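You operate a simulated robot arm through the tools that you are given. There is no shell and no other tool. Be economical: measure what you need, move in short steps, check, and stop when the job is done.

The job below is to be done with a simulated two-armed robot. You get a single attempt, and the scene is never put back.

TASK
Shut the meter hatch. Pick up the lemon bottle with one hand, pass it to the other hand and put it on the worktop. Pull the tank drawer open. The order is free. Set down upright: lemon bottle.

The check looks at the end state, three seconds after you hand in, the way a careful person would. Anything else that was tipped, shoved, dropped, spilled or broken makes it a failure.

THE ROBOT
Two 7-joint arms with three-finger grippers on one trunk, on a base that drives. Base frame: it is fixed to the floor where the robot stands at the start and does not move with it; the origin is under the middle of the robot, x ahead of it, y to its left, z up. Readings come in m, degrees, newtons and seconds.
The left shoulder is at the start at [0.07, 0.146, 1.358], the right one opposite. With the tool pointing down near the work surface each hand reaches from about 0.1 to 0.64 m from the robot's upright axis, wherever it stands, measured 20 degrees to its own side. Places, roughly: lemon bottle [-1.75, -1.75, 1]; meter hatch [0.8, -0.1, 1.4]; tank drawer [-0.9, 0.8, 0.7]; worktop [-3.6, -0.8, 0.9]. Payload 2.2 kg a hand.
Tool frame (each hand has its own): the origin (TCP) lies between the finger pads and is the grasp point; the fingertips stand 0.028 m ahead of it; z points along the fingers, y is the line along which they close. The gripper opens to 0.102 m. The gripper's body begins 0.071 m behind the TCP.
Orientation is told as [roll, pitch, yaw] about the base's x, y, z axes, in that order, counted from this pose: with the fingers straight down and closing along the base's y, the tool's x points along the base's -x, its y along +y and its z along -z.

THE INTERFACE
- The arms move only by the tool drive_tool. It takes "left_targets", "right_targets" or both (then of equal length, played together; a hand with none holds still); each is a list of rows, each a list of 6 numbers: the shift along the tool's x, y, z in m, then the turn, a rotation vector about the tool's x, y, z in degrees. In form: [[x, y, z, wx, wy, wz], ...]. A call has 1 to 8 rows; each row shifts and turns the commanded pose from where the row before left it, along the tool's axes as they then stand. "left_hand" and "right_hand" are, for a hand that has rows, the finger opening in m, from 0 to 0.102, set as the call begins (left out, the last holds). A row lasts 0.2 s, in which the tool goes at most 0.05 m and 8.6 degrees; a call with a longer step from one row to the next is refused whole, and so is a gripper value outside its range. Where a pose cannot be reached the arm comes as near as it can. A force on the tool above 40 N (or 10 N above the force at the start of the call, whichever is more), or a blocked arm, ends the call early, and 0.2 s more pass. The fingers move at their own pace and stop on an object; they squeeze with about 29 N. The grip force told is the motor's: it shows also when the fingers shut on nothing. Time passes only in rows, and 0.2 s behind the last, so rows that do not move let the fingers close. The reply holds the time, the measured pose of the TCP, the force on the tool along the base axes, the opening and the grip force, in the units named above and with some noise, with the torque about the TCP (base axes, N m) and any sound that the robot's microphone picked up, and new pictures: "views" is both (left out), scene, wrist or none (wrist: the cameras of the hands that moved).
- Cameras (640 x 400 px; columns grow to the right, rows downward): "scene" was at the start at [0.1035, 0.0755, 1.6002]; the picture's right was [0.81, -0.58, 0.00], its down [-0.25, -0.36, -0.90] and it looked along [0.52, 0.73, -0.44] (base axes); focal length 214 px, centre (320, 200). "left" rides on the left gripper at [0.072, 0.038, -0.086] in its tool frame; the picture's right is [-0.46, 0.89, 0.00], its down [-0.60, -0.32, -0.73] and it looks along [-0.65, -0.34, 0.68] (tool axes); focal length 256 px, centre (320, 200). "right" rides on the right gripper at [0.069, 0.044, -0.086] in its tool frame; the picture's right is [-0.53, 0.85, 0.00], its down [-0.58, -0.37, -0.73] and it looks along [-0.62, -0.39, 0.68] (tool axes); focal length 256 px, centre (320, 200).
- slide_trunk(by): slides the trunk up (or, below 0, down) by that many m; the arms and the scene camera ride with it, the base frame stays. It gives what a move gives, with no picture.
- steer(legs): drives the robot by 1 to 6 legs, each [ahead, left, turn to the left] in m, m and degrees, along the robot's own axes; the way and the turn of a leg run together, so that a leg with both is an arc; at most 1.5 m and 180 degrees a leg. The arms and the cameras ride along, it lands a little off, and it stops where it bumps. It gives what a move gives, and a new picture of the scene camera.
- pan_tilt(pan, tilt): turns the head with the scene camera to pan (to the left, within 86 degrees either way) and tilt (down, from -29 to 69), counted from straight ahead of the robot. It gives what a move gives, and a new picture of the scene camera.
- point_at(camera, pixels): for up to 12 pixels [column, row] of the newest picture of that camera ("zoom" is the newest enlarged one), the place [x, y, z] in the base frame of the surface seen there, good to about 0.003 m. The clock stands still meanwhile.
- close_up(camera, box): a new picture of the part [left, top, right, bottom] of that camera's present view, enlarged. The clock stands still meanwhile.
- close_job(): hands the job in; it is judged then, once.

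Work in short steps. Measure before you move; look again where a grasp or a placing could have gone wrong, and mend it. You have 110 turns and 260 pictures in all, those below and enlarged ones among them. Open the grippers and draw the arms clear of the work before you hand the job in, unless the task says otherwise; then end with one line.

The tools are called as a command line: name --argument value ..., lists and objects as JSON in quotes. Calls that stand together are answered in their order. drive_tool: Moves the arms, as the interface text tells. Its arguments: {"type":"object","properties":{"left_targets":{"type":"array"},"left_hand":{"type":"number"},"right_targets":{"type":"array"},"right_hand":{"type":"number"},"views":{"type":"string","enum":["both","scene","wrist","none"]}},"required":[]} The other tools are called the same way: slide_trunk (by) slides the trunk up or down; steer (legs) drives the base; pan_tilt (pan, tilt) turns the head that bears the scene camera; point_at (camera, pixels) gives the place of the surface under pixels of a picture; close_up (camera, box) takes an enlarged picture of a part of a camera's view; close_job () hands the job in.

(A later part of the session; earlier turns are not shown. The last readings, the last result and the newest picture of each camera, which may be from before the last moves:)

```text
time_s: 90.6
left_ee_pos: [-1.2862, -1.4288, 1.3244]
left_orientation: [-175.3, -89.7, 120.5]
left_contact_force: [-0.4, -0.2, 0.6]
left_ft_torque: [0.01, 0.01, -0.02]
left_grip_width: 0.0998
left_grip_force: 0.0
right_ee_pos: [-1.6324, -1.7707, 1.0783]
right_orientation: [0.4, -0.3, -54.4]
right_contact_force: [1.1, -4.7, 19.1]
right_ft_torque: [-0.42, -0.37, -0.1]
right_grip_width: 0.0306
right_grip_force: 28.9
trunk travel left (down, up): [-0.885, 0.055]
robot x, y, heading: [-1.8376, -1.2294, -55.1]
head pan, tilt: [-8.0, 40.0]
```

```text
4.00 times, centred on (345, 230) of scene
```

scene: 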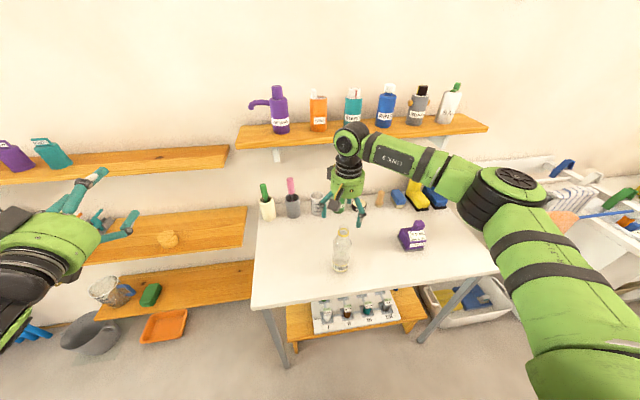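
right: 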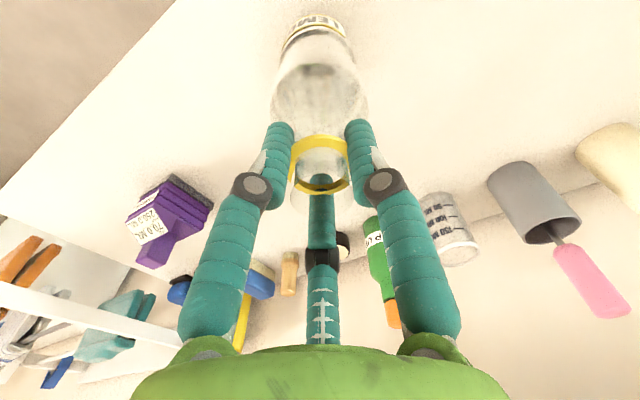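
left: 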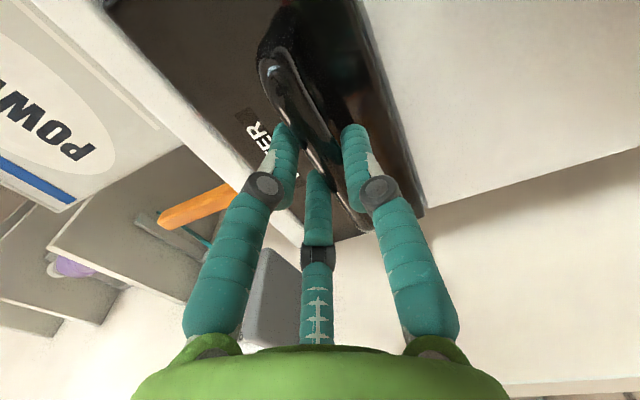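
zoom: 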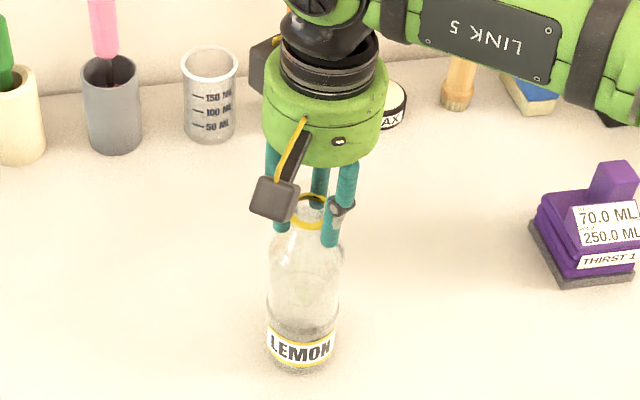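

Gripped at 0.031 m just below the ring. I lift 2 cm, then 6 cm, slowly and check.

drive_tool --right_targets '[[0, 0, -0.01, 0, 0, 0], [0, 0, -0.01, 0, 0, 0], [0, 0, -0.015, 0, 0, 0], [0, 0, -0.015, 0, 0, 0], [0, 0, 0, 0, 0, 0]]' --views "wrist"

close_up --camera "scene" --box '[300, 160, 400, 270]'

```text
time_s: 91.8
left_ee_pos: [-1.2829, -1.4285, 1.322]
left_orientation: [-178.0, -89.8, 123.1]
left_contact_force: [-0.1, -0.3, 0.3]
left_ft_torque: [-0.02, 0.0, 0.0]
left_grip_width: 0.0998
left_grip_force: 0.1
right_ee_pos: [-1.6334, -1.7721, 1.1235]
right_orientation: [0.4, 0.0, -54.3]
right_contact_force: [0.1, 0.0, -0.3]
right_ft_torque: [-0.01, 0.0, -0.01]
right_grip_width: 0.0274
right_grip_force: 28.9
trunk travel left (down, up): [-0.885, 0.055]
robot x, y, heading: [-1.8401, -1.2325, -55.1]
head pan, tilt: [-8.0, 40.0]
```

right: 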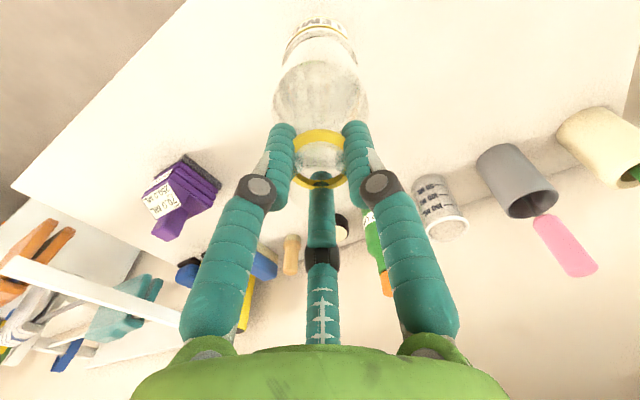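

```text
3.64 times, centred on (350, 215) of scene
```

zoom: 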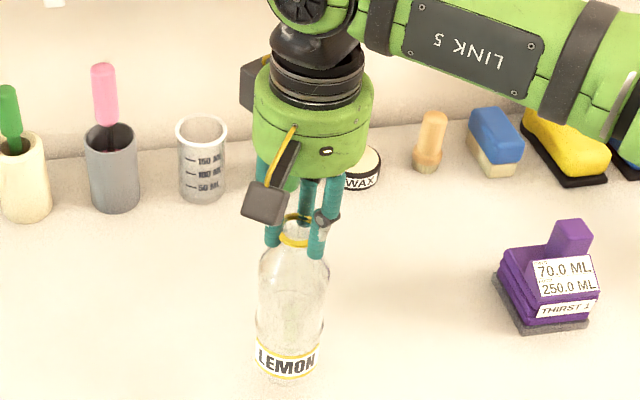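

I check whether the bottle really rose, measuring label and ring.

point_at --camera "zoom" --pixels '[[287, 362], [285, 240], [300, 244], [285, 395], [275, 352]]'

```text
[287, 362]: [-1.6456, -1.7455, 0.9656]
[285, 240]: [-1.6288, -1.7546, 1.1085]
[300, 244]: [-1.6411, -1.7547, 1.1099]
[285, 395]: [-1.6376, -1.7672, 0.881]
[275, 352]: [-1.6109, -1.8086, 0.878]
```

It rose ~4.5 cm (label z 0.966, ring 1.109), held well. I lift 18 cm more, gently.

drive_tool --right_targets '[[0, 0, -0.02, 0, 0, 0], [0, 0, -0.025, 0, 0, 0], [0, 0, -0.025, 0, 0, 0], [0, 0, -0.025, 0, 0, 0], [0, 0, -0.025, 0, 0, 0], [0, 0, -0.025, 0, 0, 0], [0, 0, -0.025, 0, 0, 0], [0, 0, -0.01, 0, 0, 0]]' --views "none"

steer --legs '[[-0.2, 0, 0], [-0.2, 0, 0]]'

close_up --camera "scene" --box '[270, 60, 430, 240]'

```text
time_s: 93.6
left_ee_pos: [-1.2842, -1.4285, 1.3226]
left_orientation: [-175.4, -89.9, 120.6]
left_contact_force: [0.1, 0.4, 1.5]
left_ft_torque: [-0.01, 0.0, 0.0]
left_grip_width: 0.1
left_grip_force: 0.0
right_ee_pos: [-1.6337, -1.7732, 1.3056]
right_orientation: [0.5, 0.0, -54.3]
right_contact_force: [0.4, 0.0, -0.1]
right_ft_torque: [0.0, -0.03, 0.01]
right_grip_width: 0.0272
right_grip_force: 28.9
trunk travel left (down, up): [-0.885, 0.055]
robot x, y, heading: [-1.8362, -1.2306, -54.8]
head pan, tilt: [-8.0, 40.0]
```

```text
time_s: 96.4
left_ee_pos: [-1.511, -1.1072, 1.3204]
left_orientation: [-47.5, -90.0, -7.4]
left_contact_force: [0.9, 0.3, -0.4]
left_ft_torque: [-0.01, 0.04, 0.02]
left_grip_width: 0.0999
left_grip_force: 0.0
right_ee_pos: [-1.861, -1.4517, 1.302]
right_orientation: [0.5, 0.2, -54.3]
right_contact_force: [0.2, 0.1, -1.1]
right_ft_torque: [0.05, 0.02, 0.02]
right_grip_width: 0.0269
right_grip_force: 29.0
trunk travel left (down, up): [-0.885, 0.055]
robot x, y, heading: [-2.0686, -0.9032, -54.8]
head pan, tilt: [-8.0, 40.0]
```

scene: 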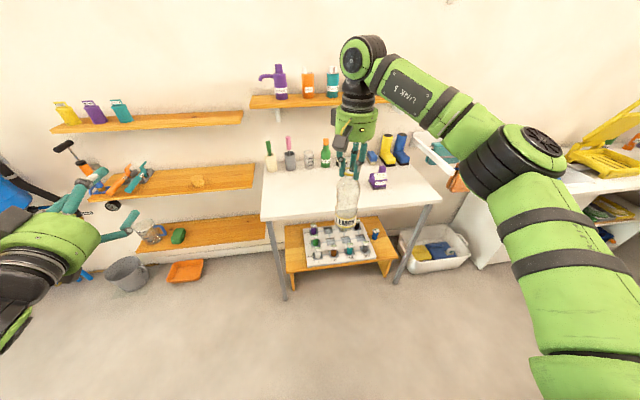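

```text
2.22 times, centred on (350, 150) of scene
```

zoom: 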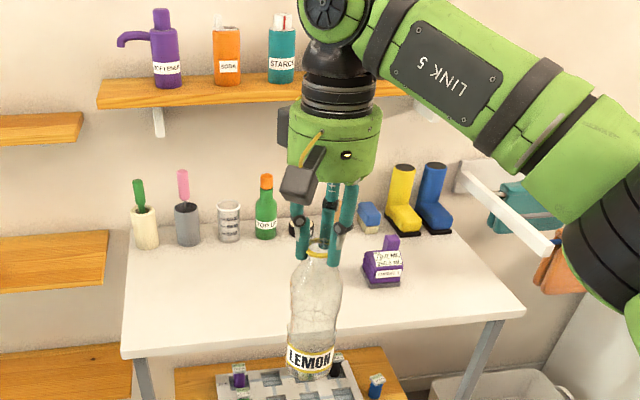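

Bottle hangs upright. Now the left hand: yaw it ~34° to the right and lower it to the bottle-body height (z≈1.21).

drive_tool --left_targets '[[0.028, 0, 0, 8.5, 0, 0], [0.028, 0, 0, 8.5, 0, 0], [0.028, 0, 0, 8.5, 0, 0], [0.027, 0, 0, 8.5, 0, 0]]' --left_hand 0.102 --views "none"

pan_tilt --pan 0 --tilt 40

close_up --camera "scene" --box '[230, 60, 430, 240]'

```text
time_s: 97.4
left_ee_pos: [-1.5136, -1.1028, 1.2117]
left_orientation: [150.1, -89.9, 121.2]
left_contact_force: [-0.4, -0.3, 0.0]
left_ft_torque: [-0.03, 0.01, -0.02]
left_grip_width: 0.102
left_grip_force: 0.0
right_ee_pos: [-1.8618, -1.4463, 1.3038]
right_orientation: [0.4, 0.0, -54.3]
right_contact_force: [0.9, 0.2, -1.0]
right_ft_torque: [0.02, 0.02, 0.02]
right_grip_width: 0.0269
right_grip_force: 28.8
trunk travel left (down, up): [-0.885, 0.055]
robot x, y, heading: [-2.0686, -0.9006, -54.5]
head pan, tilt: [-8.0, 40.0]
```

```text
time_s: 98.1
left_ee_pos: [-1.5144, -1.1025, 1.2119]
left_orientation: [154.0, -89.8, 117.1]
left_contact_force: [0.5, 0.6, -0.2]
left_ft_torque: [0.01, 0.02, 0.0]
left_grip_width: 0.1023
left_grip_force: 0.1
right_ee_pos: [-1.8638, -1.4473, 1.3041]
right_orientation: [0.4, 0.1, -54.3]
right_contact_force: [0.2, 0.2, 0.1]
right_ft_torque: [-0.01, -0.02, 0.02]
right_grip_width: 0.0267
right_grip_force: 29.1
trunk travel left (down, up): [-0.885, 0.055]
robot x, y, heading: [-2.0677, -0.9058, -54.7]
head pan, tilt: [0.0, 40.0]
```

scene: 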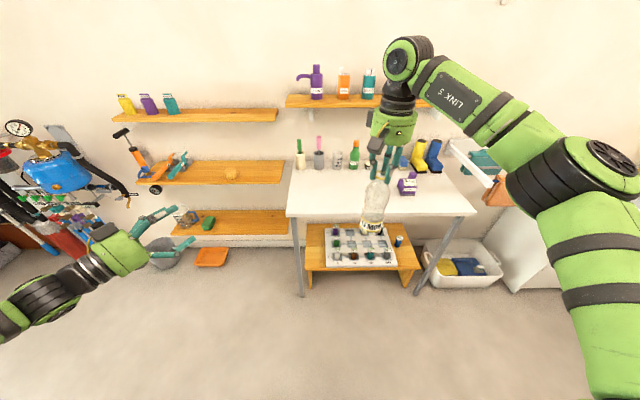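

```text
2.22 times, centred on (330, 150) of scene
```

zoom: 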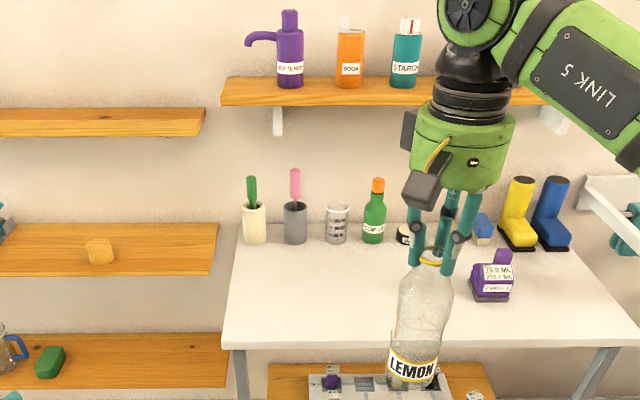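

Bottle axis ≈ right TCP (-1.863,-1.447). I bring the left hand to a pre-approach ~15 cm short of it.

drive_tool --left_targets '[[0, -0.042, 0.02, 0, 0, 0], [0, -0.042, 0.02, 0, 0, 0], [0, -0.042, 0.02, 0, 0, 0], [0, -0.042, 0.02, 0, 0, 0], [0, -0.042, 0.02, 0, 0, 0], [0, -0.042, 0.02, 0, 0, 0], [0, -0.042, 0.02, 0, 0, 0], [0, -0.042, 0.02, 0, 0, 0]]' --views "both"

close_up --camera "scene" --box '[270, 100, 430, 260]'

```text
time_s: 99.9
left_ee_pos: [-1.767, -1.2544, 1.2305]
left_orientation: [-83.8, -90.0, -5.7]
left_contact_force: [-0.2, 0.0, -1.1]
left_ft_torque: [0.01, 0.01, -0.01]
left_grip_width: 0.1021
left_grip_force: 0.0
left hand out of reach, approached as far as the arm can: row 7, 8
right_ee_pos: [-1.8632, -1.4469, 1.3036]
right_orientation: [0.4, 0.1, -54.3]
right_contact_force: [0.2, 0.2, -0.2]
right_ft_torque: [-0.02, 0.0, -0.02]
right_grip_width: 0.027
right_grip_force: 29.4
trunk travel left (down, up): [-0.885, 0.055]
robot x, y, heading: [-2.0682, -0.902, -54.9]
head pan, tilt: [0.0, 40.0]
```

scene: 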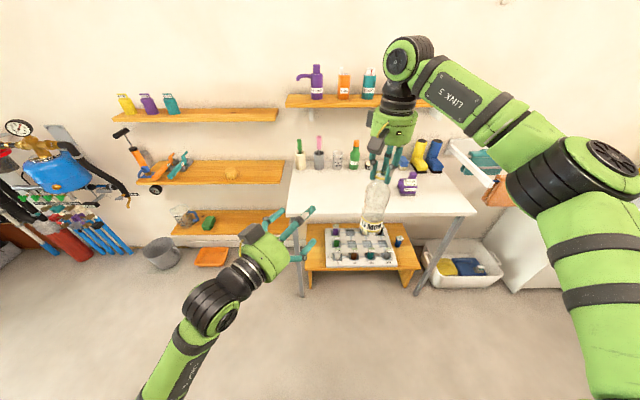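
left: 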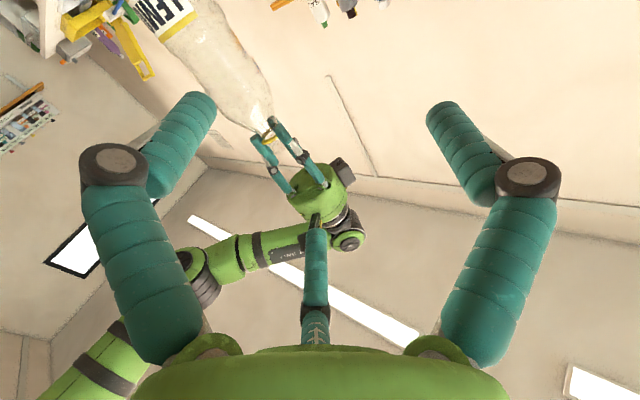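

```text
2.50 times, centred on (350, 180) of scene
```

zoom: 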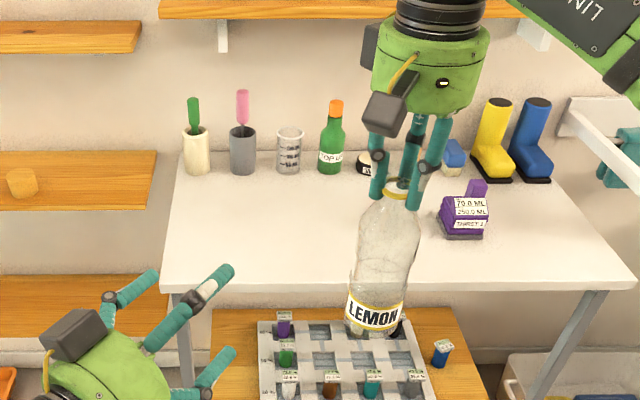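

The left arm was folded to its limit, but going forward unfolds it. I go diagonally: 9.8 cm to the side and 9 cm ahead, staying clear of the bottle.

drive_tool --left_targets '[[0.0065, -0.03, 0.03, 0, 0, 0], [0.0065, -0.034, 0.03, 0, 0, 0], [0.0065, -0.034, 0.025, 0, 0, 0]]' --views "both"

close_up --camera "scene" --box '[270, 100, 430, 260]'

```text
time_s: 100.7
left_ee_pos: [-1.7584, -1.3247, 1.2332]
left_orientation: [-91.0, -89.8, 1.0]
left_contact_force: [0.2, 1.4, 0.6]
left_ft_torque: [0.01, -0.01, 0.02]
left_grip_width: 0.1021
left_grip_force: 0.0
left hand out of reach, approached as far as the arm can: row 1, 2, 3
right_ee_pos: [-1.8631, -1.4483, 1.3043]
right_orientation: [0.4, 0.1, -54.4]
right_contact_force: [-0.4, 0.3, -0.2]
right_ft_torque: [0.01, -0.02, -0.01]
right_grip_width: 0.0269
right_grip_force: 29.3
trunk travel left (down, up): [-0.885, 0.055]
robot x, y, heading: [-2.0683, -0.9056, -54.5]
head pan, tilt: [0.0, 40.0]
```

scene: 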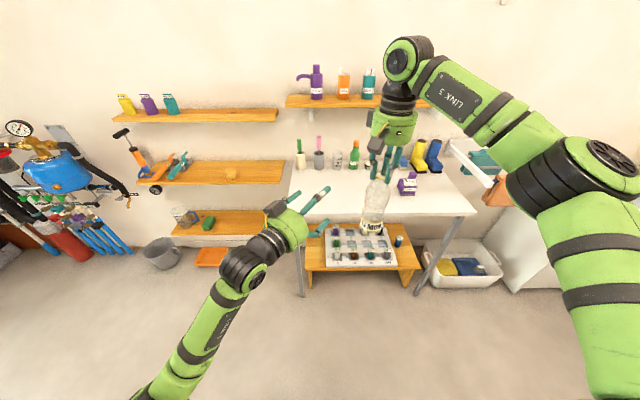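
left: 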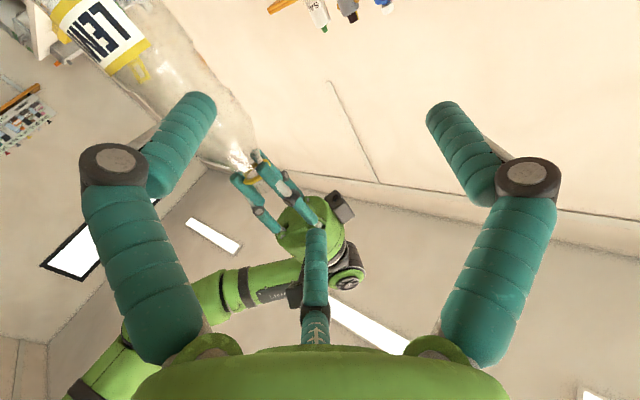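

```text
2.50 times, centred on (350, 180) of scene
```

zoom: 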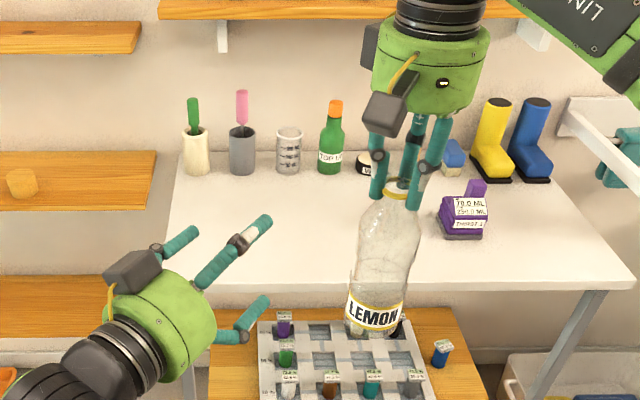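

The left hand can't go further right but is well posed at (-1.758,-1.325,1.233), pointing along -y. Instead I bring the bottle to it: first line it up in x and raise 2.5 cm, staying outside the fingers.

drive_tool --right_targets '[[-0.0056, 0.0283, -0.0065, 0, 0, 0], [-0.0056, 0.0283, -0.0065, 0, 0, 0], [-0.0056, 0.0283, -0.0065, 0, 0, 0], [-0.0056, 0.0283, -0.0065, 0, 0, 0], [0, 0, 0, 0, 0, 0]]' --views "both"

close_up --camera "left" --box '[0, 0, 640, 400]'

close_up --camera "scene" --box '[230, 100, 390, 260]'

```text
time_s: 101.9
left_ee_pos: [-1.7574, -1.3247, 1.2328]
left_orientation: [-84.5, -89.7, -5.3]
left_contact_force: [-0.3, -0.2, -0.3]
left_ft_torque: [-0.01, 0.01, 0.01]
left_grip_width: 0.1018
left_grip_force: 0.1
right_ee_pos: [-1.758, -1.3984, 1.3318]
right_orientation: [0.4, 0.0, -54.3]
right_contact_force: [0.1, -2.1, -0.5]
right_ft_torque: [0.0, 0.04, 0.0]
right_grip_width: 0.027
right_grip_force: 28.8
trunk travel left (down, up): [-0.885, 0.055]
robot x, y, heading: [-2.0674, -0.902, -54.7]
head pan, tilt: [0.0, 40.0]
```

scene: 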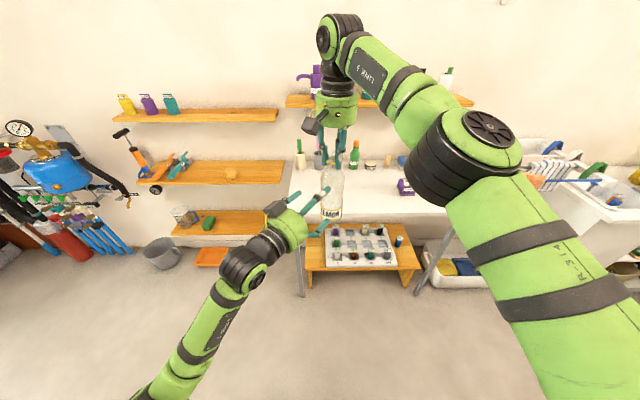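
right: 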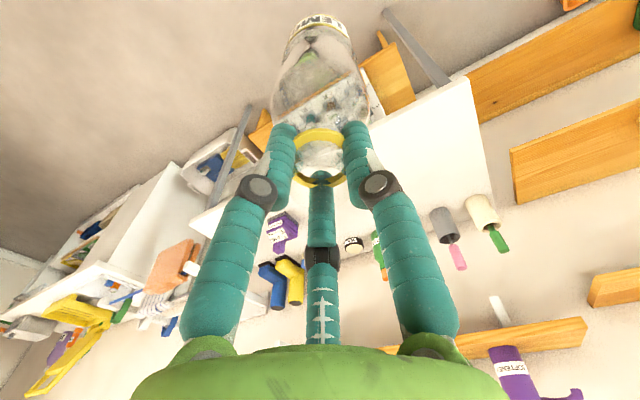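

```text
1.00 times, centred on (320, 200) of left (not enlarged: the box is as wide or as high as the picture)
```

zoom: 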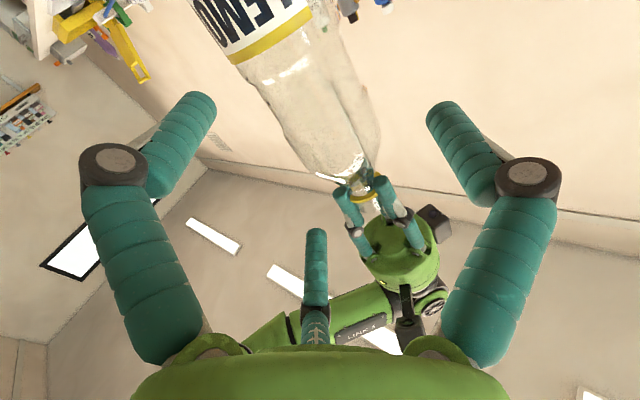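

```text
2.50 times, centred on (310, 180) of scene
```

zoom: 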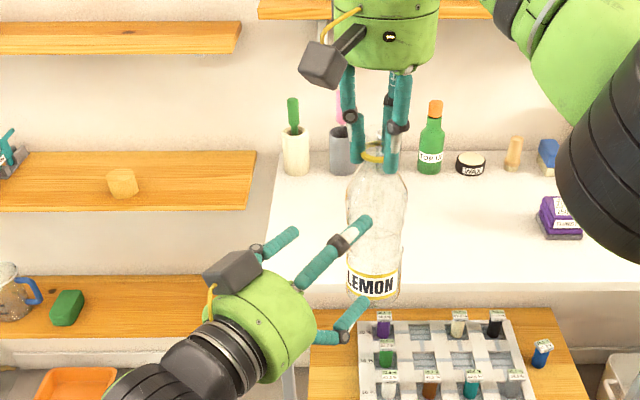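

The bottle is lined up between the left fingers (axis ≈(320,107) as predicted). I bring it 7.2 cm straight into the open left gripper.

drive_tool --right_targets '[[0.0195, 0.014, 0, 0, 0, 0], [0.0195, 0.014, 0, 0, 0, 0], [0.0195, 0.014, 0, 0, 0, 0], [0, 0, 0, 0, 0, 0]]' --views "none"

close_up --camera "left" --box '[0, 0, 640, 400]'

close_up --camera "scene" --box '[230, 100, 390, 260]'

```text
time_s: 102.9
left_ee_pos: [-1.7586, -1.3232, 1.233]
left_orientation: [-97.5, -89.7, 7.5]
left_contact_force: [-6.5, 5.5, 1.4]
left_ft_torque: [0.19, 0.39, -0.19]
left_grip_width: 0.102
left_grip_force: 0.0
right_ee_pos: [-1.759, -1.3267, 1.3304]
right_orientation: [0.5, 0.0, -54.3]
right_contact_force: [7.1, -4.2, -1.2]
right_ft_torque: [-0.69, -0.96, 0.18]
right_grip_width: 0.0282
right_grip_force: 28.9
trunk travel left (down, up): [-0.885, 0.055]
robot x, y, heading: [-2.0697, -0.9014, -54.7]
head pan, tilt: [0.0, 40.0]
```

```text
1.00 times, centred on (320, 200) of left (not enlarged: the box is as wide or as high as the picture)
```

zoom: 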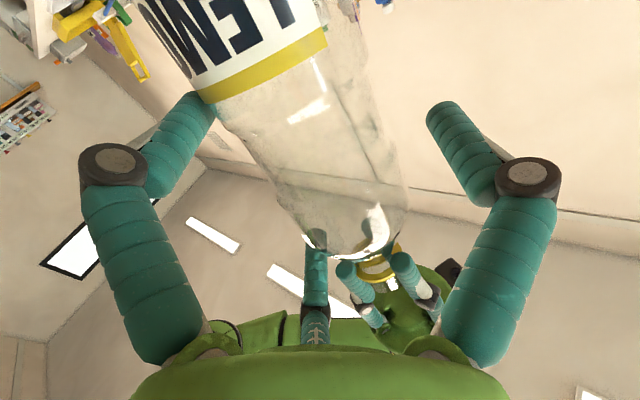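

```text
2.50 times, centred on (310, 180) of scene
```

zoom: 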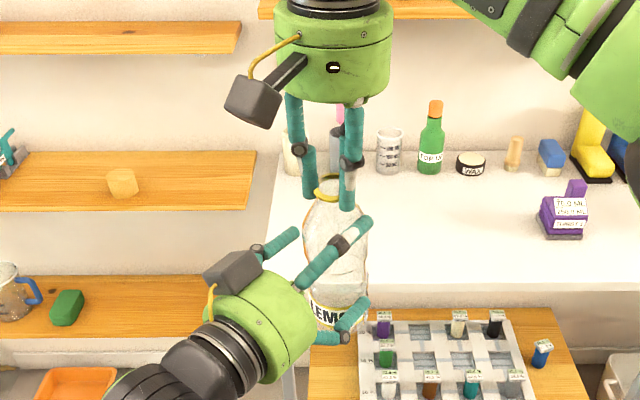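

Slight contact (8 N) on the left's -x digit. I ease the bottle 6 mm +x and 4 mm back, then check forces.

drive_tool --right_targets '[[-0.007, 0.0026, 0, 0, 0, 0], [0, 0, 0, 0, 0, 0]]' --views "none"

```text
time_s: 103.5
left_ee_pos: [-1.7568, -1.323, 1.2334]
left_orientation: [-84.5, -90.0, -5.3]
left_contact_force: [-0.5, -0.7, -0.4]
left_ft_torque: [0.02, 0.0, -0.03]
left_grip_width: 0.102
left_grip_force: 0.0
right_ee_pos: [-1.7523, -1.3314, 1.3316]
right_orientation: [0.3, 0.1, -54.3]
right_contact_force: [-0.7, -0.3, -0.2]
right_ft_torque: [0.03, 0.01, -0.01]
right_grip_width: 0.0278
right_grip_force: 29.2
trunk travel left (down, up): [-0.885, 0.055]
robot x, y, heading: [-2.0653, -0.9057, -54.9]
head pan, tilt: [0.0, 40.0]
```

Contact is gone. I close the left fingers on the bottle body while the right still holds.

drive_tool --left_targets '[[0, 0, 0, 0, 0, 0], [0, 0, 0, 0, 0, 0], [0, 0, 0, 0, 0, 0], [0, 0, 0, 0, 0, 0]]' --left_hand 0 --views "wrist"

close_up --camera "scene" --box '[230, 100, 390, 260]'

```text
time_s: 104.5
left_ee_pos: [-1.7578, -1.323, 1.2347]
left_orientation: [-161.0, -89.6, 71.1]
left_contact_force: [-12.8, 13.8, 11.2]
left_ft_torque: [-0.62, -1.08, 0.09]
left_grip_width: 0.0775
left_grip_force: 29.4
right_ee_pos: [-1.752, -1.3324, 1.3303]
right_orientation: [0.4, -0.1, -54.4]
right_contact_force: [12.5, -13.3, -9.9]
right_ft_torque: [-0.82, -0.2, -0.1]
right_grip_width: 0.0279
right_grip_force: 29.5
trunk travel left (down, up): [-0.885, 0.055]
robot x, y, heading: [-2.0682, -0.9018, -54.9]
head pan, tilt: [0.0, 40.0]
```

left: 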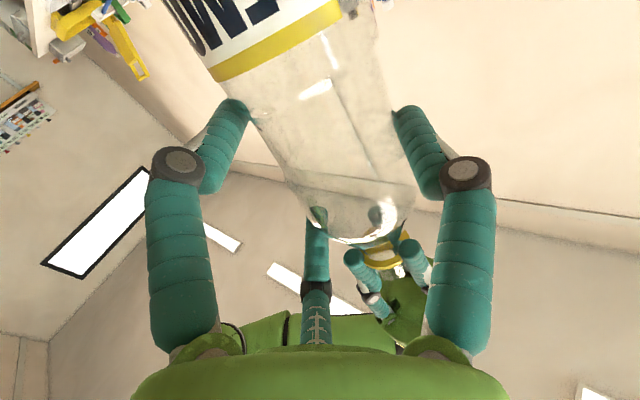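

```text
2.50 times, centred on (310, 180) of scene
```

zoom: 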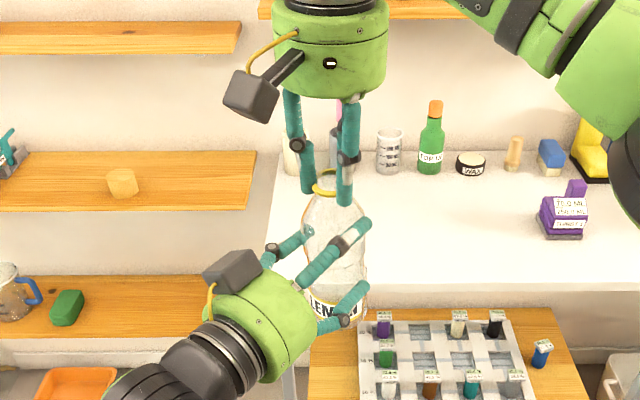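

Left grips at 0.0775 m with ~20 N mutual strain. I relieve it by easing the right hand a few mm the way the left pushes.

drive_tool --right_targets '[[-0.005, 0.001, 0.003, 0, 0, 0], [0, 0, 0, 0, 0, 0]]' --views "none"

```text
time_s: 105.1
left_ee_pos: [-1.7564, -1.3241, 1.2331]
left_orientation: [-74.6, -89.8, -15.0]
left_contact_force: [0.3, -0.4, 9.7]
left_ft_torque: [0.4, -0.23, 0.08]
left_grip_width: 0.0768
left_grip_force: 28.6
right_ee_pos: [-1.7501, -1.3339, 1.3286]
right_orientation: [0.3, 0.2, -54.0]
right_contact_force: [0.5, 0.3, -9.7]
right_ft_torque: [-0.38, 0.22, -0.11]
right_grip_width: 0.028
right_grip_force: 29.0
trunk travel left (down, up): [-0.885, 0.055]
robot x, y, heading: [-2.066, -0.9074, -54.8]
head pan, tilt: [0.0, 40.0]
```

Lateral strain gone; I lower the right 4 mm to remove the vertical strain.

drive_tool --right_targets '[[0, 0, 0.004, 0, 0, 0], [0, 0, 0, 0, 0, 0]]' --views "none"

```text
time_s: 105.7
left_ee_pos: [-1.7576, -1.3238, 1.2315]
left_orientation: [-31.3, -89.6, -58.4]
left_contact_force: [3.8, -2.1, -0.6]
left_ft_torque: [0.54, -0.09, 0.16]
left_grip_width: 0.0759
left_grip_force: 28.8
right_ee_pos: [-1.7494, -1.3337, 1.3245]
right_orientation: [0.5, 0.1, -54.3]
right_contact_force: [-1.3, 2.7, 1.7]
right_ft_torque: [-0.32, 0.29, -0.13]
right_grip_width: 0.0275
right_grip_force: 28.6
trunk travel left (down, up): [-0.885, 0.055]
robot x, y, heading: [-2.0682, -0.9024, -54.6]
head pan, tilt: [0.0, 40.0]
```

Strain minimal. I open the right fingers without moving and look at how the bottle sits in the left hand.

drive_tool --right_targets '[[0, 0, 0, 0, 0, 0], [0, 0, 0, 0, 0, 0], [0, 0, 0, 0, 0, 0]]' --right_hand 0.08 --views "scene"

close_up --camera "scene" --box '[230, 100, 390, 260]'

close_up --camera "left" --box '[0, 0, 640, 400]'

```text
time_s: 106.5
left_ee_pos: [-1.758, -1.3235, 1.233]
left_orientation: [-91.6, -89.6, 1.7]
left_contact_force: [-0.1, 0.4, 0.5]
left_ft_torque: [0.02, 0.04, -0.03]
left_grip_width: 0.0756
left_grip_force: 29.2
right_ee_pos: [-1.7492, -1.3355, 1.3248]
right_orientation: [0.4, 0.0, -54.3]
right_contact_force: [-0.3, 0.6, -0.2]
right_ft_torque: [0.0, -0.02, 0.0]
right_grip_width: 0.0801
right_grip_force: 0.1
trunk travel left (down, up): [-0.885, 0.055]
robot x, y, heading: [-2.0683, -0.9014, -54.7]
head pan, tilt: [0.0, 40.0]
```

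scene: 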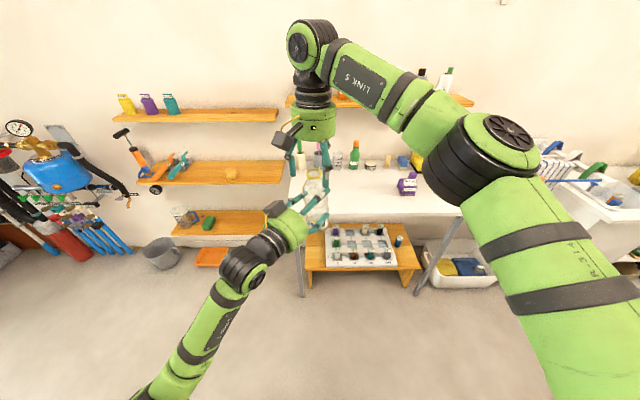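

```text
2.50 times, centred on (310, 180) of scene
```

zoom: 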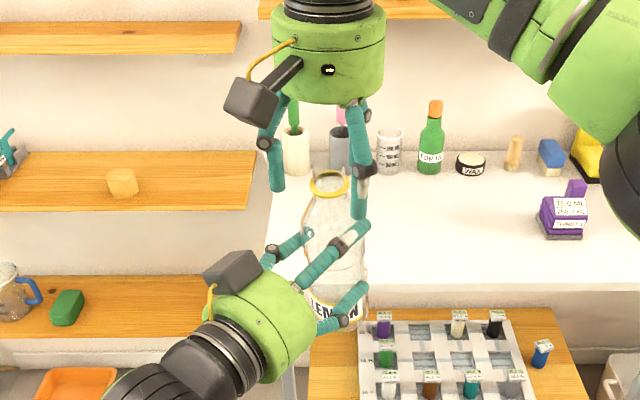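

```text
1.00 times, centred on (320, 200) of left (not enlarged: the box is as wide or as high as the picture)
```

zoom: 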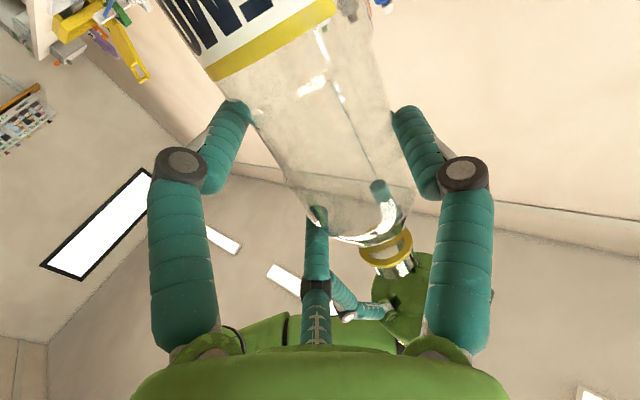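

Left holds the bottle upright. I raise the right hand straight up off the neck, then draw it to the right.

drive_tool --right_targets '[[0, 0, -0.03, 0, 0, 0], [0, 0, -0.04, 0, 0, 0], [0, 0, -0.045, 0, 0, 0], [0, 0, -0.03, 0, 0, 0], [0.01, -0.045, 0, 0, 0, 0], [0.02, -0.04, 0, 0, 0, 0], [0.02, -0.04, 0, 0, 0, 0], [0.02, -0.04, 0, 0, 0, 0]]' --views "scene"

drive_tool --right_targets '[[0.04, -0.02, 0, 0, 0, 0], [0.04, -0.02, 0, 0, 0, 0], [0.04, -0.02, 0, 0, 0, 0]]' --views "scene"

close_up --camera "scene" --box '[230, 100, 390, 260]'

```text
time_s: 108.3
left_ee_pos: [-1.7614, -1.3246, 1.2335]
left_orientation: [-27.3, -89.9, -62.6]
left_contact_force: [0.1, -0.2, -0.1]
left_ft_torque: [-0.02, -0.03, 0.03]
left_grip_width: 0.0755
left_grip_force: 29.1
right_ee_pos: [-1.9423, -1.3601, 1.4359]
right_orientation: [0.6, -0.1, -54.3]
right_contact_force: [-0.6, -0.4, 0.9]
right_ft_torque: [0.01, -0.04, 0.02]
right_grip_width: 0.0801
right_grip_force: 0.0
right hand out of reach, approached as far as the arm can: row 3, 4
trunk travel left (down, up): [-0.885, 0.055]
robot x, y, heading: [-2.0681, -0.9004, -54.8]
head pan, tilt: [0.0, 40.0]
```

scene: 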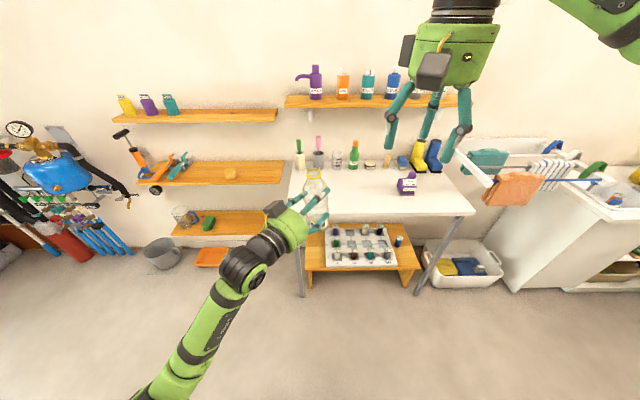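

```text
time_s: 109.1
left_ee_pos: [-1.7601, -1.3225, 1.2345]
left_orientation: [-118.1, -90.0, 28.3]
left_contact_force: [0.2, 0.5, 0.7]
left_ft_torque: [0.02, -0.01, 0.02]
left_grip_width: 0.0755
left_grip_force: 29.1
right_ee_pos: [-2.0589, -1.2915, 1.4375]
right_orientation: [0.4, 0.0, -54.4]
right_contact_force: [-0.5, 0.2, 0.3]
right_ft_torque: [0.01, -0.02, 0.0]
right_grip_width: 0.08
right_grip_force: 0.2
trunk travel left (down, up): [-0.885, 0.055]
robot x, y, heading: [-2.0669, -0.9027, -54.9]
head pan, tilt: [0.0, 40.0]
```

scene: 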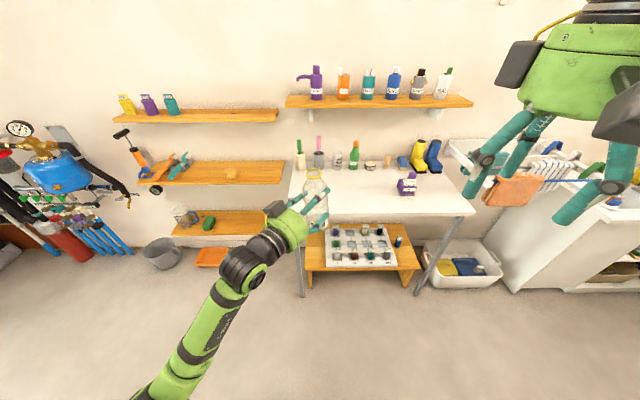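

```text
2.50 times, centred on (310, 180) of scene
```

zoom: 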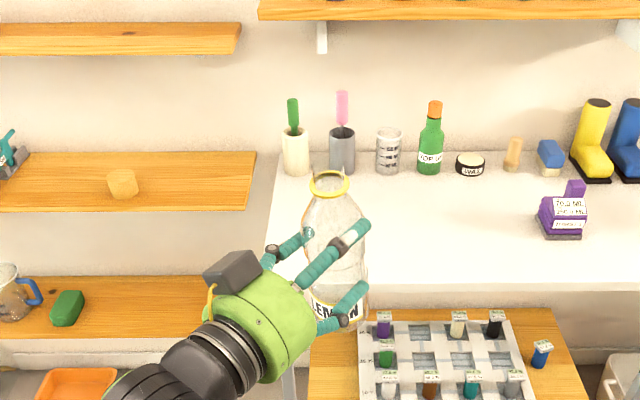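

Hand-over done; the left hand holds the bottle upright. I turn around toward the sink counter (turn in mid-room, radius is clear) and look.

steer --legs '[[0, 0, 90], [0, 0, 90]]'

pan_tilt --pan 20 --tilt 30

```text
time_s: 117.2
left_ee_pos: [-2.3811, -0.4864, 1.2328]
left_orientation: [-87.9, -89.7, 178.4]
left_contact_force: [0.5, -0.1, -0.4]
left_ft_torque: [-0.01, 0.04, -0.02]
left_grip_width: 0.0748
left_grip_force: 28.9
right_ee_pos: [-2.0849, -0.5146, 1.4372]
right_orientation: [0.3, 0.0, 126.1]
right_contact_force: [-0.4, 0.3, 0.5]
right_ft_torque: [-0.02, -0.03, 0.03]
right_grip_width: 0.0799
right_grip_force: 0.1
trunk travel left (down, up): [-0.885, 0.055]
robot x, y, heading: [-2.0669, -0.905, 125.5]
head pan, tilt: [0.0, 40.0]
```

scene: 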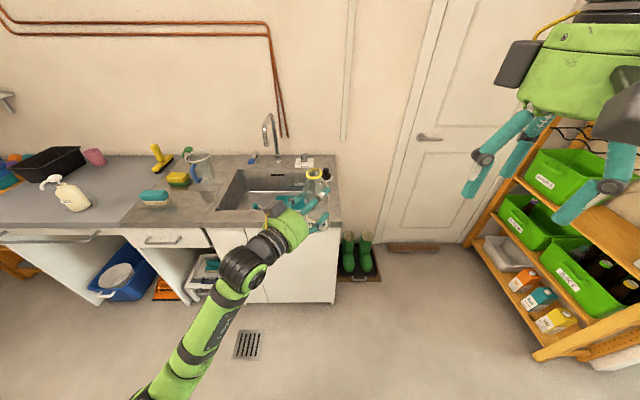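

```text
time_s: 118.0
left_ee_pos: [-2.3814, -0.4867, 1.2333]
left_orientation: [-89.4, -89.8, 179.9]
left_contact_force: [0.1, 0.9, -0.3]
left_ft_torque: [-0.01, 0.01, -0.01]
left_grip_width: 0.075
left_grip_force: 29.5
right_ee_pos: [-2.083, -0.5146, 1.4356]
right_orientation: [0.5, 0.0, 126.1]
right_contact_force: [0.2, -0.6, -0.7]
right_ft_torque: [-0.06, 0.03, 0.03]
right_grip_width: 0.0799
right_grip_force: 0.1
trunk travel left (down, up): [-0.885, 0.055]
robot x, y, heading: [-2.073, -0.9065, 125.5]
head pan, tilt: [20.0, 30.0]
```

scene: 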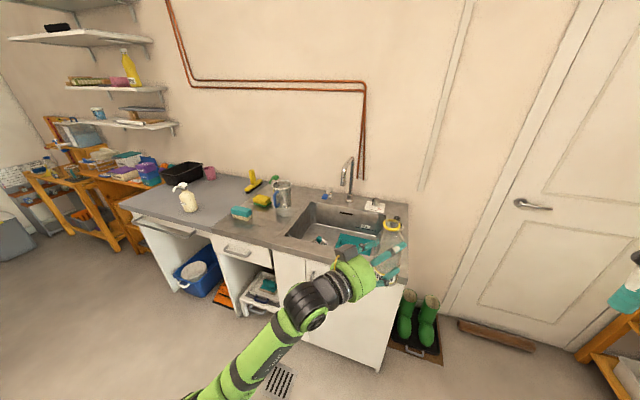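

The counter's left part ((170,205) to (240,205)) is the worktop. I measure its edges, soap bottle, sponge and shelf.

point_at --camera "scene" --pixels '[[125, 207], [215, 233], [165, 200], [190, 208], [225, 205], [210, 190], [240, 215], [212, 215], [275, 245], [170, 125], [155, 215], [205, 178]]'

close_up --camera "scene" --box '[110, 130, 310, 270]'

```text
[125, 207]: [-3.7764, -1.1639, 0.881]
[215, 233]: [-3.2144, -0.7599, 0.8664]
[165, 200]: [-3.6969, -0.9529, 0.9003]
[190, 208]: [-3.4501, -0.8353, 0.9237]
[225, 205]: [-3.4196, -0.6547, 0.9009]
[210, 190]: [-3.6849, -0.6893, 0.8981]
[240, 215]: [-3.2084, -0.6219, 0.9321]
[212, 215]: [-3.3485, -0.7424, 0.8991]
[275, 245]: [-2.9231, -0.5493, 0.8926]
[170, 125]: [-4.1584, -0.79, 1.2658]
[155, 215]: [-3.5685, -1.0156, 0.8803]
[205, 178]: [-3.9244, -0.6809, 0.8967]
```

```text
2.86 times, centred on (210, 200) of scene
```

zoom: 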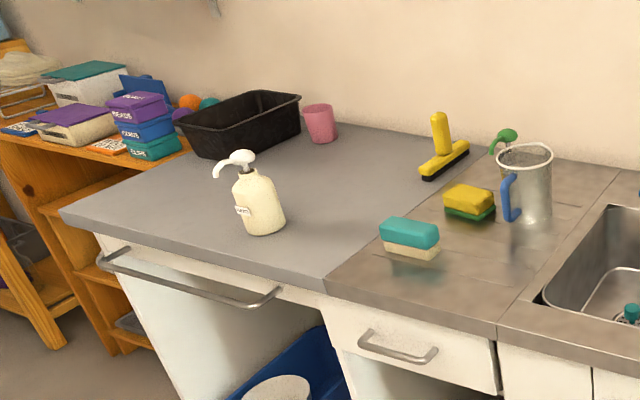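

I measure the held bottle (ring and label) to find its bottom height relative to the left TCP.

pan_tilt --pan -2 --tilt 42

close_up --camera "scene" --box '[260, 110, 380, 250]'

```text
time_s: 118.8
left_ee_pos: [-2.3813, -0.486, 1.233]
left_orientation: [-89.9, -89.8, -179.7]
left_contact_force: [0.1, -0.3, -0.3]
left_ft_torque: [0.01, -0.03, -0.03]
left_grip_width: 0.0751
left_grip_force: 28.9
right_ee_pos: [-2.0834, -0.5126, 1.4361]
right_orientation: [0.4, 0.1, 126.1]
right_contact_force: [0.2, -0.6, -0.6]
right_ft_torque: [0.02, 0.0, 0.01]
right_grip_width: 0.0802
right_grip_force: 0.0
trunk travel left (down, up): [-0.885, 0.055]
robot x, y, heading: [-2.0689, -0.9047, 125.4]
head pan, tilt: [-2.0, 42.0]
```

scene: 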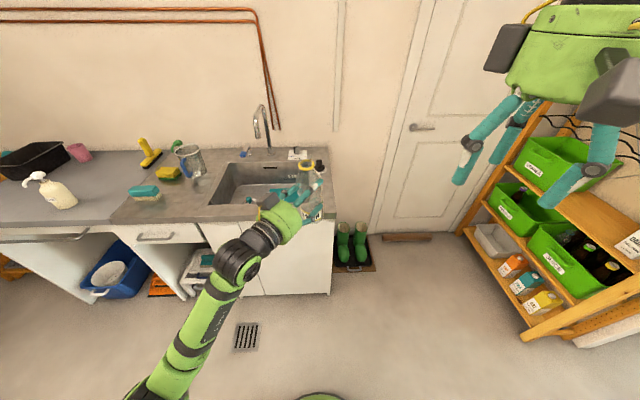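

```text
2.86 times, centred on (320, 180) of scene
```

zoom: 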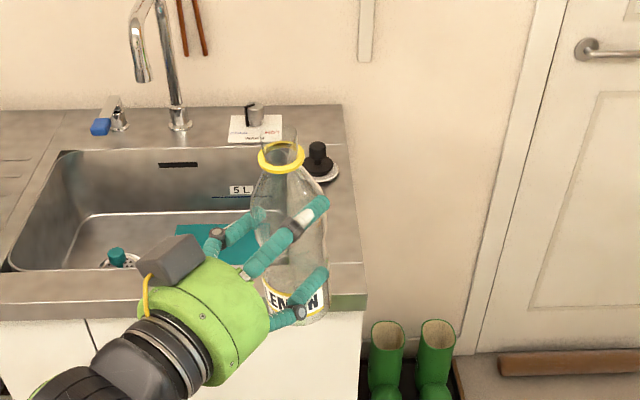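

point_at --camera "zoom" --pixels '[[283, 172], [265, 162], [300, 165], [283, 145], [290, 300], [310, 300], [275, 290], [300, 322], [315, 315], [170, 255]]'

close_up --camera "left" --box '[0, 0, 640, 400]'

```text
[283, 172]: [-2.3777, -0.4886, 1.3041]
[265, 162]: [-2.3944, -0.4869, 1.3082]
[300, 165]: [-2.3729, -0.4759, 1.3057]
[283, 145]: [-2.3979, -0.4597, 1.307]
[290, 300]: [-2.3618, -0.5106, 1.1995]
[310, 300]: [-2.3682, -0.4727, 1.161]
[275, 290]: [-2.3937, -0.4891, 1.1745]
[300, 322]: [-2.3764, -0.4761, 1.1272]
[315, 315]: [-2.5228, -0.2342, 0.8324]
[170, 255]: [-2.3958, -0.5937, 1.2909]
```

```text
1.00 times, centred on (320, 200) of left (not enlarged: the box is as wide or as high as the picture)
```

zoom: 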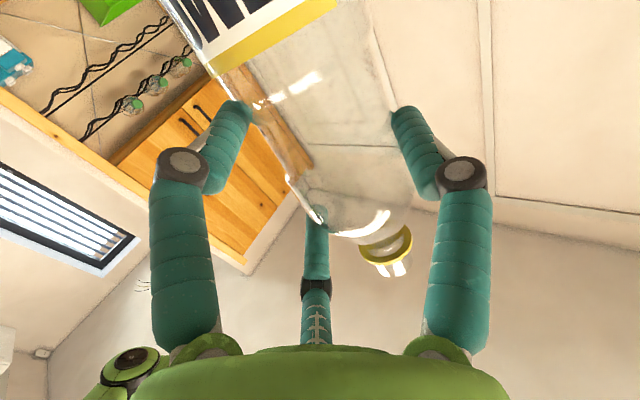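

Ring z 1.306 → bottle bottom ≈1.117, i.e. 0.116 below the left TCP; nearly vertical. Target spot on the grey worktop ≈(-3.34,-0.75), right of the soap bottle. I drive left along the counter and turn 35° so the hand points square at it.

steer --legs '[[0, 0.63, 0], [0.24, 0, 0], [0, 0, 35]]'

pan_tilt --pan -10 --tilt 40

```text
time_s: 125.4
left_ee_pos: [-3.2165, -0.9131, 1.233]
left_orientation: [-86.5, -89.8, -148.0]
left_contact_force: [0.1, 0.3, -0.1]
left_ft_torque: [-0.05, -0.01, 0.0]
left_grip_width: 0.0748
left_grip_force: 29.2
right_ee_pos: [-2.9565, -0.7638, 1.4372]
right_orientation: [0.4, 0.1, 161.0]
right_contact_force: [0.0, 0.0, -0.3]
right_ft_torque: [-0.01, 0.02, -0.03]
right_grip_width: 0.0802
right_grip_force: 0.0
trunk travel left (down, up): [-0.885, 0.055]
robot x, y, heading: [-2.7195, -1.0769, 160.4]
head pan, tilt: [-2.0, 42.0]
```

scene: 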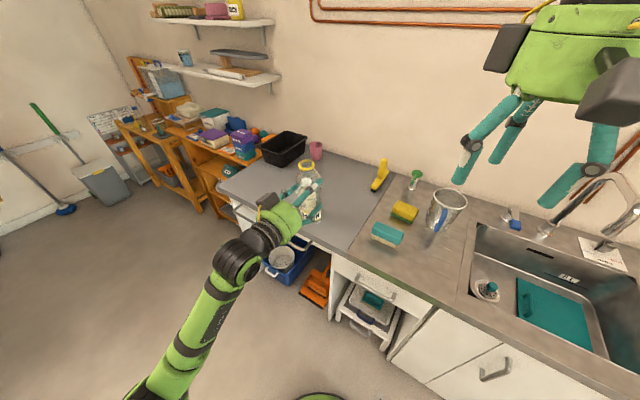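

```text
time_s: 126.1
left_ee_pos: [-3.217, -0.9128, 1.2333]
left_orientation: [-89.7, -89.8, -144.9]
left_contact_force: [-0.2, 0.2, 0.1]
left_ft_torque: [0.01, 0.02, 0.01]
left_grip_width: 0.0747
left_grip_force: 29.1
right_ee_pos: [-2.9571, -0.7637, 1.4365]
right_orientation: [0.4, 0.0, 160.9]
right_contact_force: [-0.3, 0.3, 0.6]
right_ft_torque: [-0.01, 0.01, -0.01]
right_grip_width: 0.0798
right_grip_force: 0.0
trunk travel left (down, up): [-0.885, 0.055]
robot x, y, heading: [-2.7174, -1.0734, 160.8]
head pan, tilt: [-10.0, 40.0]
```

scene: 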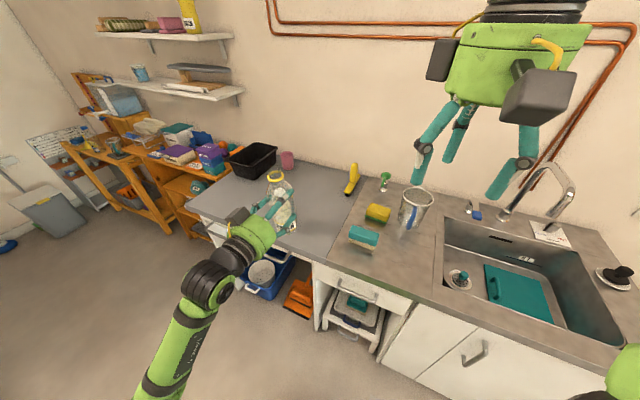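

Bottle is at counter coordinate ~11 cm outside the edge, correctly aligned. I measure soap/jug tops and then shift the base 19 cm toward the counter.

point_at --camera "scene" --pixels '[[417, 190], [405, 200], [363, 235], [300, 240], [310, 220], [300, 205], [380, 215], [236, 214], [320, 250]]'

steer --legs '[[0.156, -0.109, 0]]'

close_up --camera "scene" --box '[170, 110, 380, 290]'

```text
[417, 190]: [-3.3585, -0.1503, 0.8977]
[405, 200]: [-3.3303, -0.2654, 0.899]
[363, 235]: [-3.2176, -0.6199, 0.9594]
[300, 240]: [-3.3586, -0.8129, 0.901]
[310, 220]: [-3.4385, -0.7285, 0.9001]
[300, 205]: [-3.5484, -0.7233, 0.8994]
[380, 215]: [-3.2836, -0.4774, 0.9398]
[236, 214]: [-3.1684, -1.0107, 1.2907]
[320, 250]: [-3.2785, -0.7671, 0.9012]
```

```text
time_s: 127.7
left_ee_pos: [-3.3248, -0.7623, 1.2352]
left_orientation: [-136.6, -89.7, -97.9]
left_contact_force: [-0.2, -0.6, -0.1]
left_ft_torque: [0.01, -0.02, -0.04]
left_grip_width: 0.0749
left_grip_force: 28.7
right_ee_pos: [-3.0637, -0.615, 1.4384]
right_orientation: [0.1, -0.3, 161.0]
right_contact_force: [0.8, 0.2, 0.5]
right_ft_torque: [0.05, 0.05, 0.03]
right_grip_width: 0.0801
right_grip_force: 0.0
trunk travel left (down, up): [-0.885, 0.055]
robot x, y, heading: [-2.8313, -0.924, 160.2]
head pan, tilt: [-10.0, 40.0]
```

scene: 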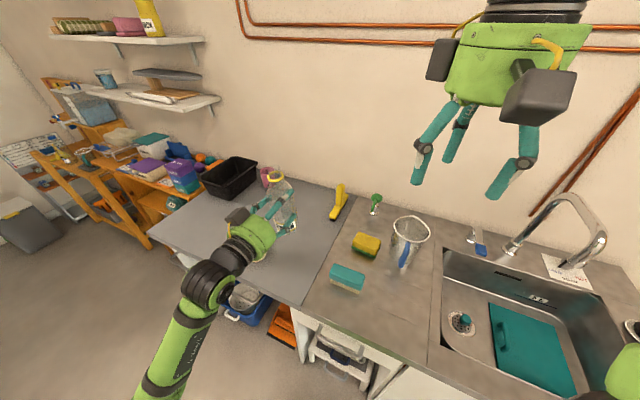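

```text
2.22 times, centred on (275, 200) of scene
```

zoom: 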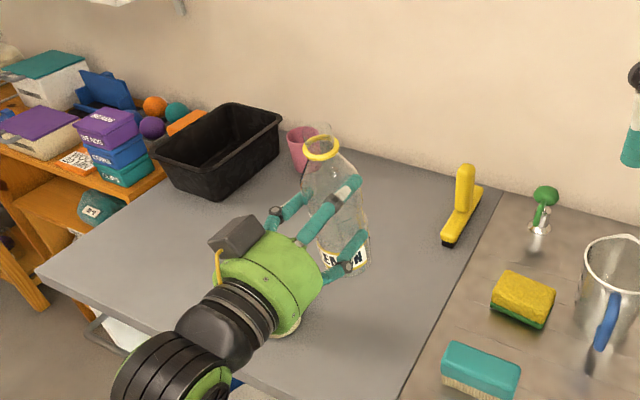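

The soap bottle is hidden behind the hand; I check with both wrist cameras for its position.

close_up --camera "right" --box '[0, 0, 640, 400]'

pan_tilt --pan 0 --tilt 50

```text
1.00 times, centred on (320, 200) of right (not enlarged: the box is as wide or as high as the picture)
```

zoom: 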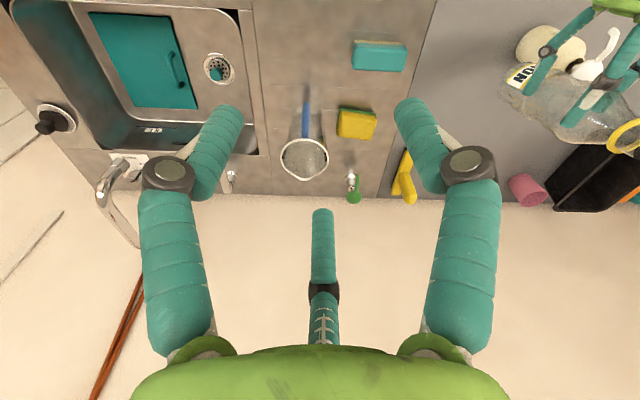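

```text
time_s: 128.4
left_ee_pos: [-3.3271, -0.759, 1.2336]
left_orientation: [-96.0, -89.9, -138.6]
left_contact_force: [0.3, 0.2, 0.6]
left_ft_torque: [0.0, -0.04, -0.02]
left_grip_width: 0.0747
left_grip_force: 28.6
right_ee_pos: [-3.0666, -0.6108, 1.4373]
right_orientation: [0.4, -0.1, 161.1]
right_contact_force: [-0.1, 0.2, 0.7]
right_ft_torque: [-0.01, 0.02, 0.01]
right_grip_width: 0.0803
right_grip_force: 0.1
trunk travel left (down, up): [-0.885, 0.055]
robot x, y, heading: [-2.8302, -0.9199, 160.8]
head pan, tilt: [0.0, 50.0]
```

scene: 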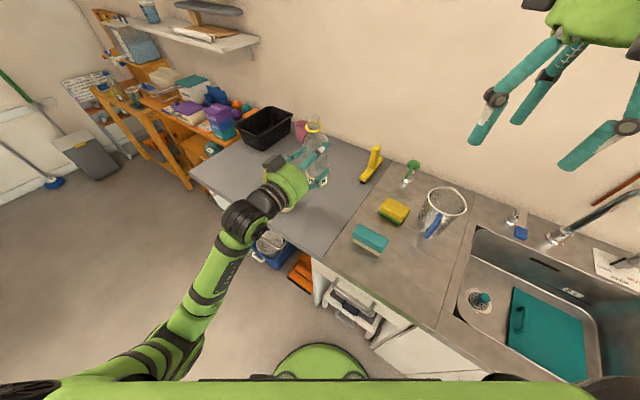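

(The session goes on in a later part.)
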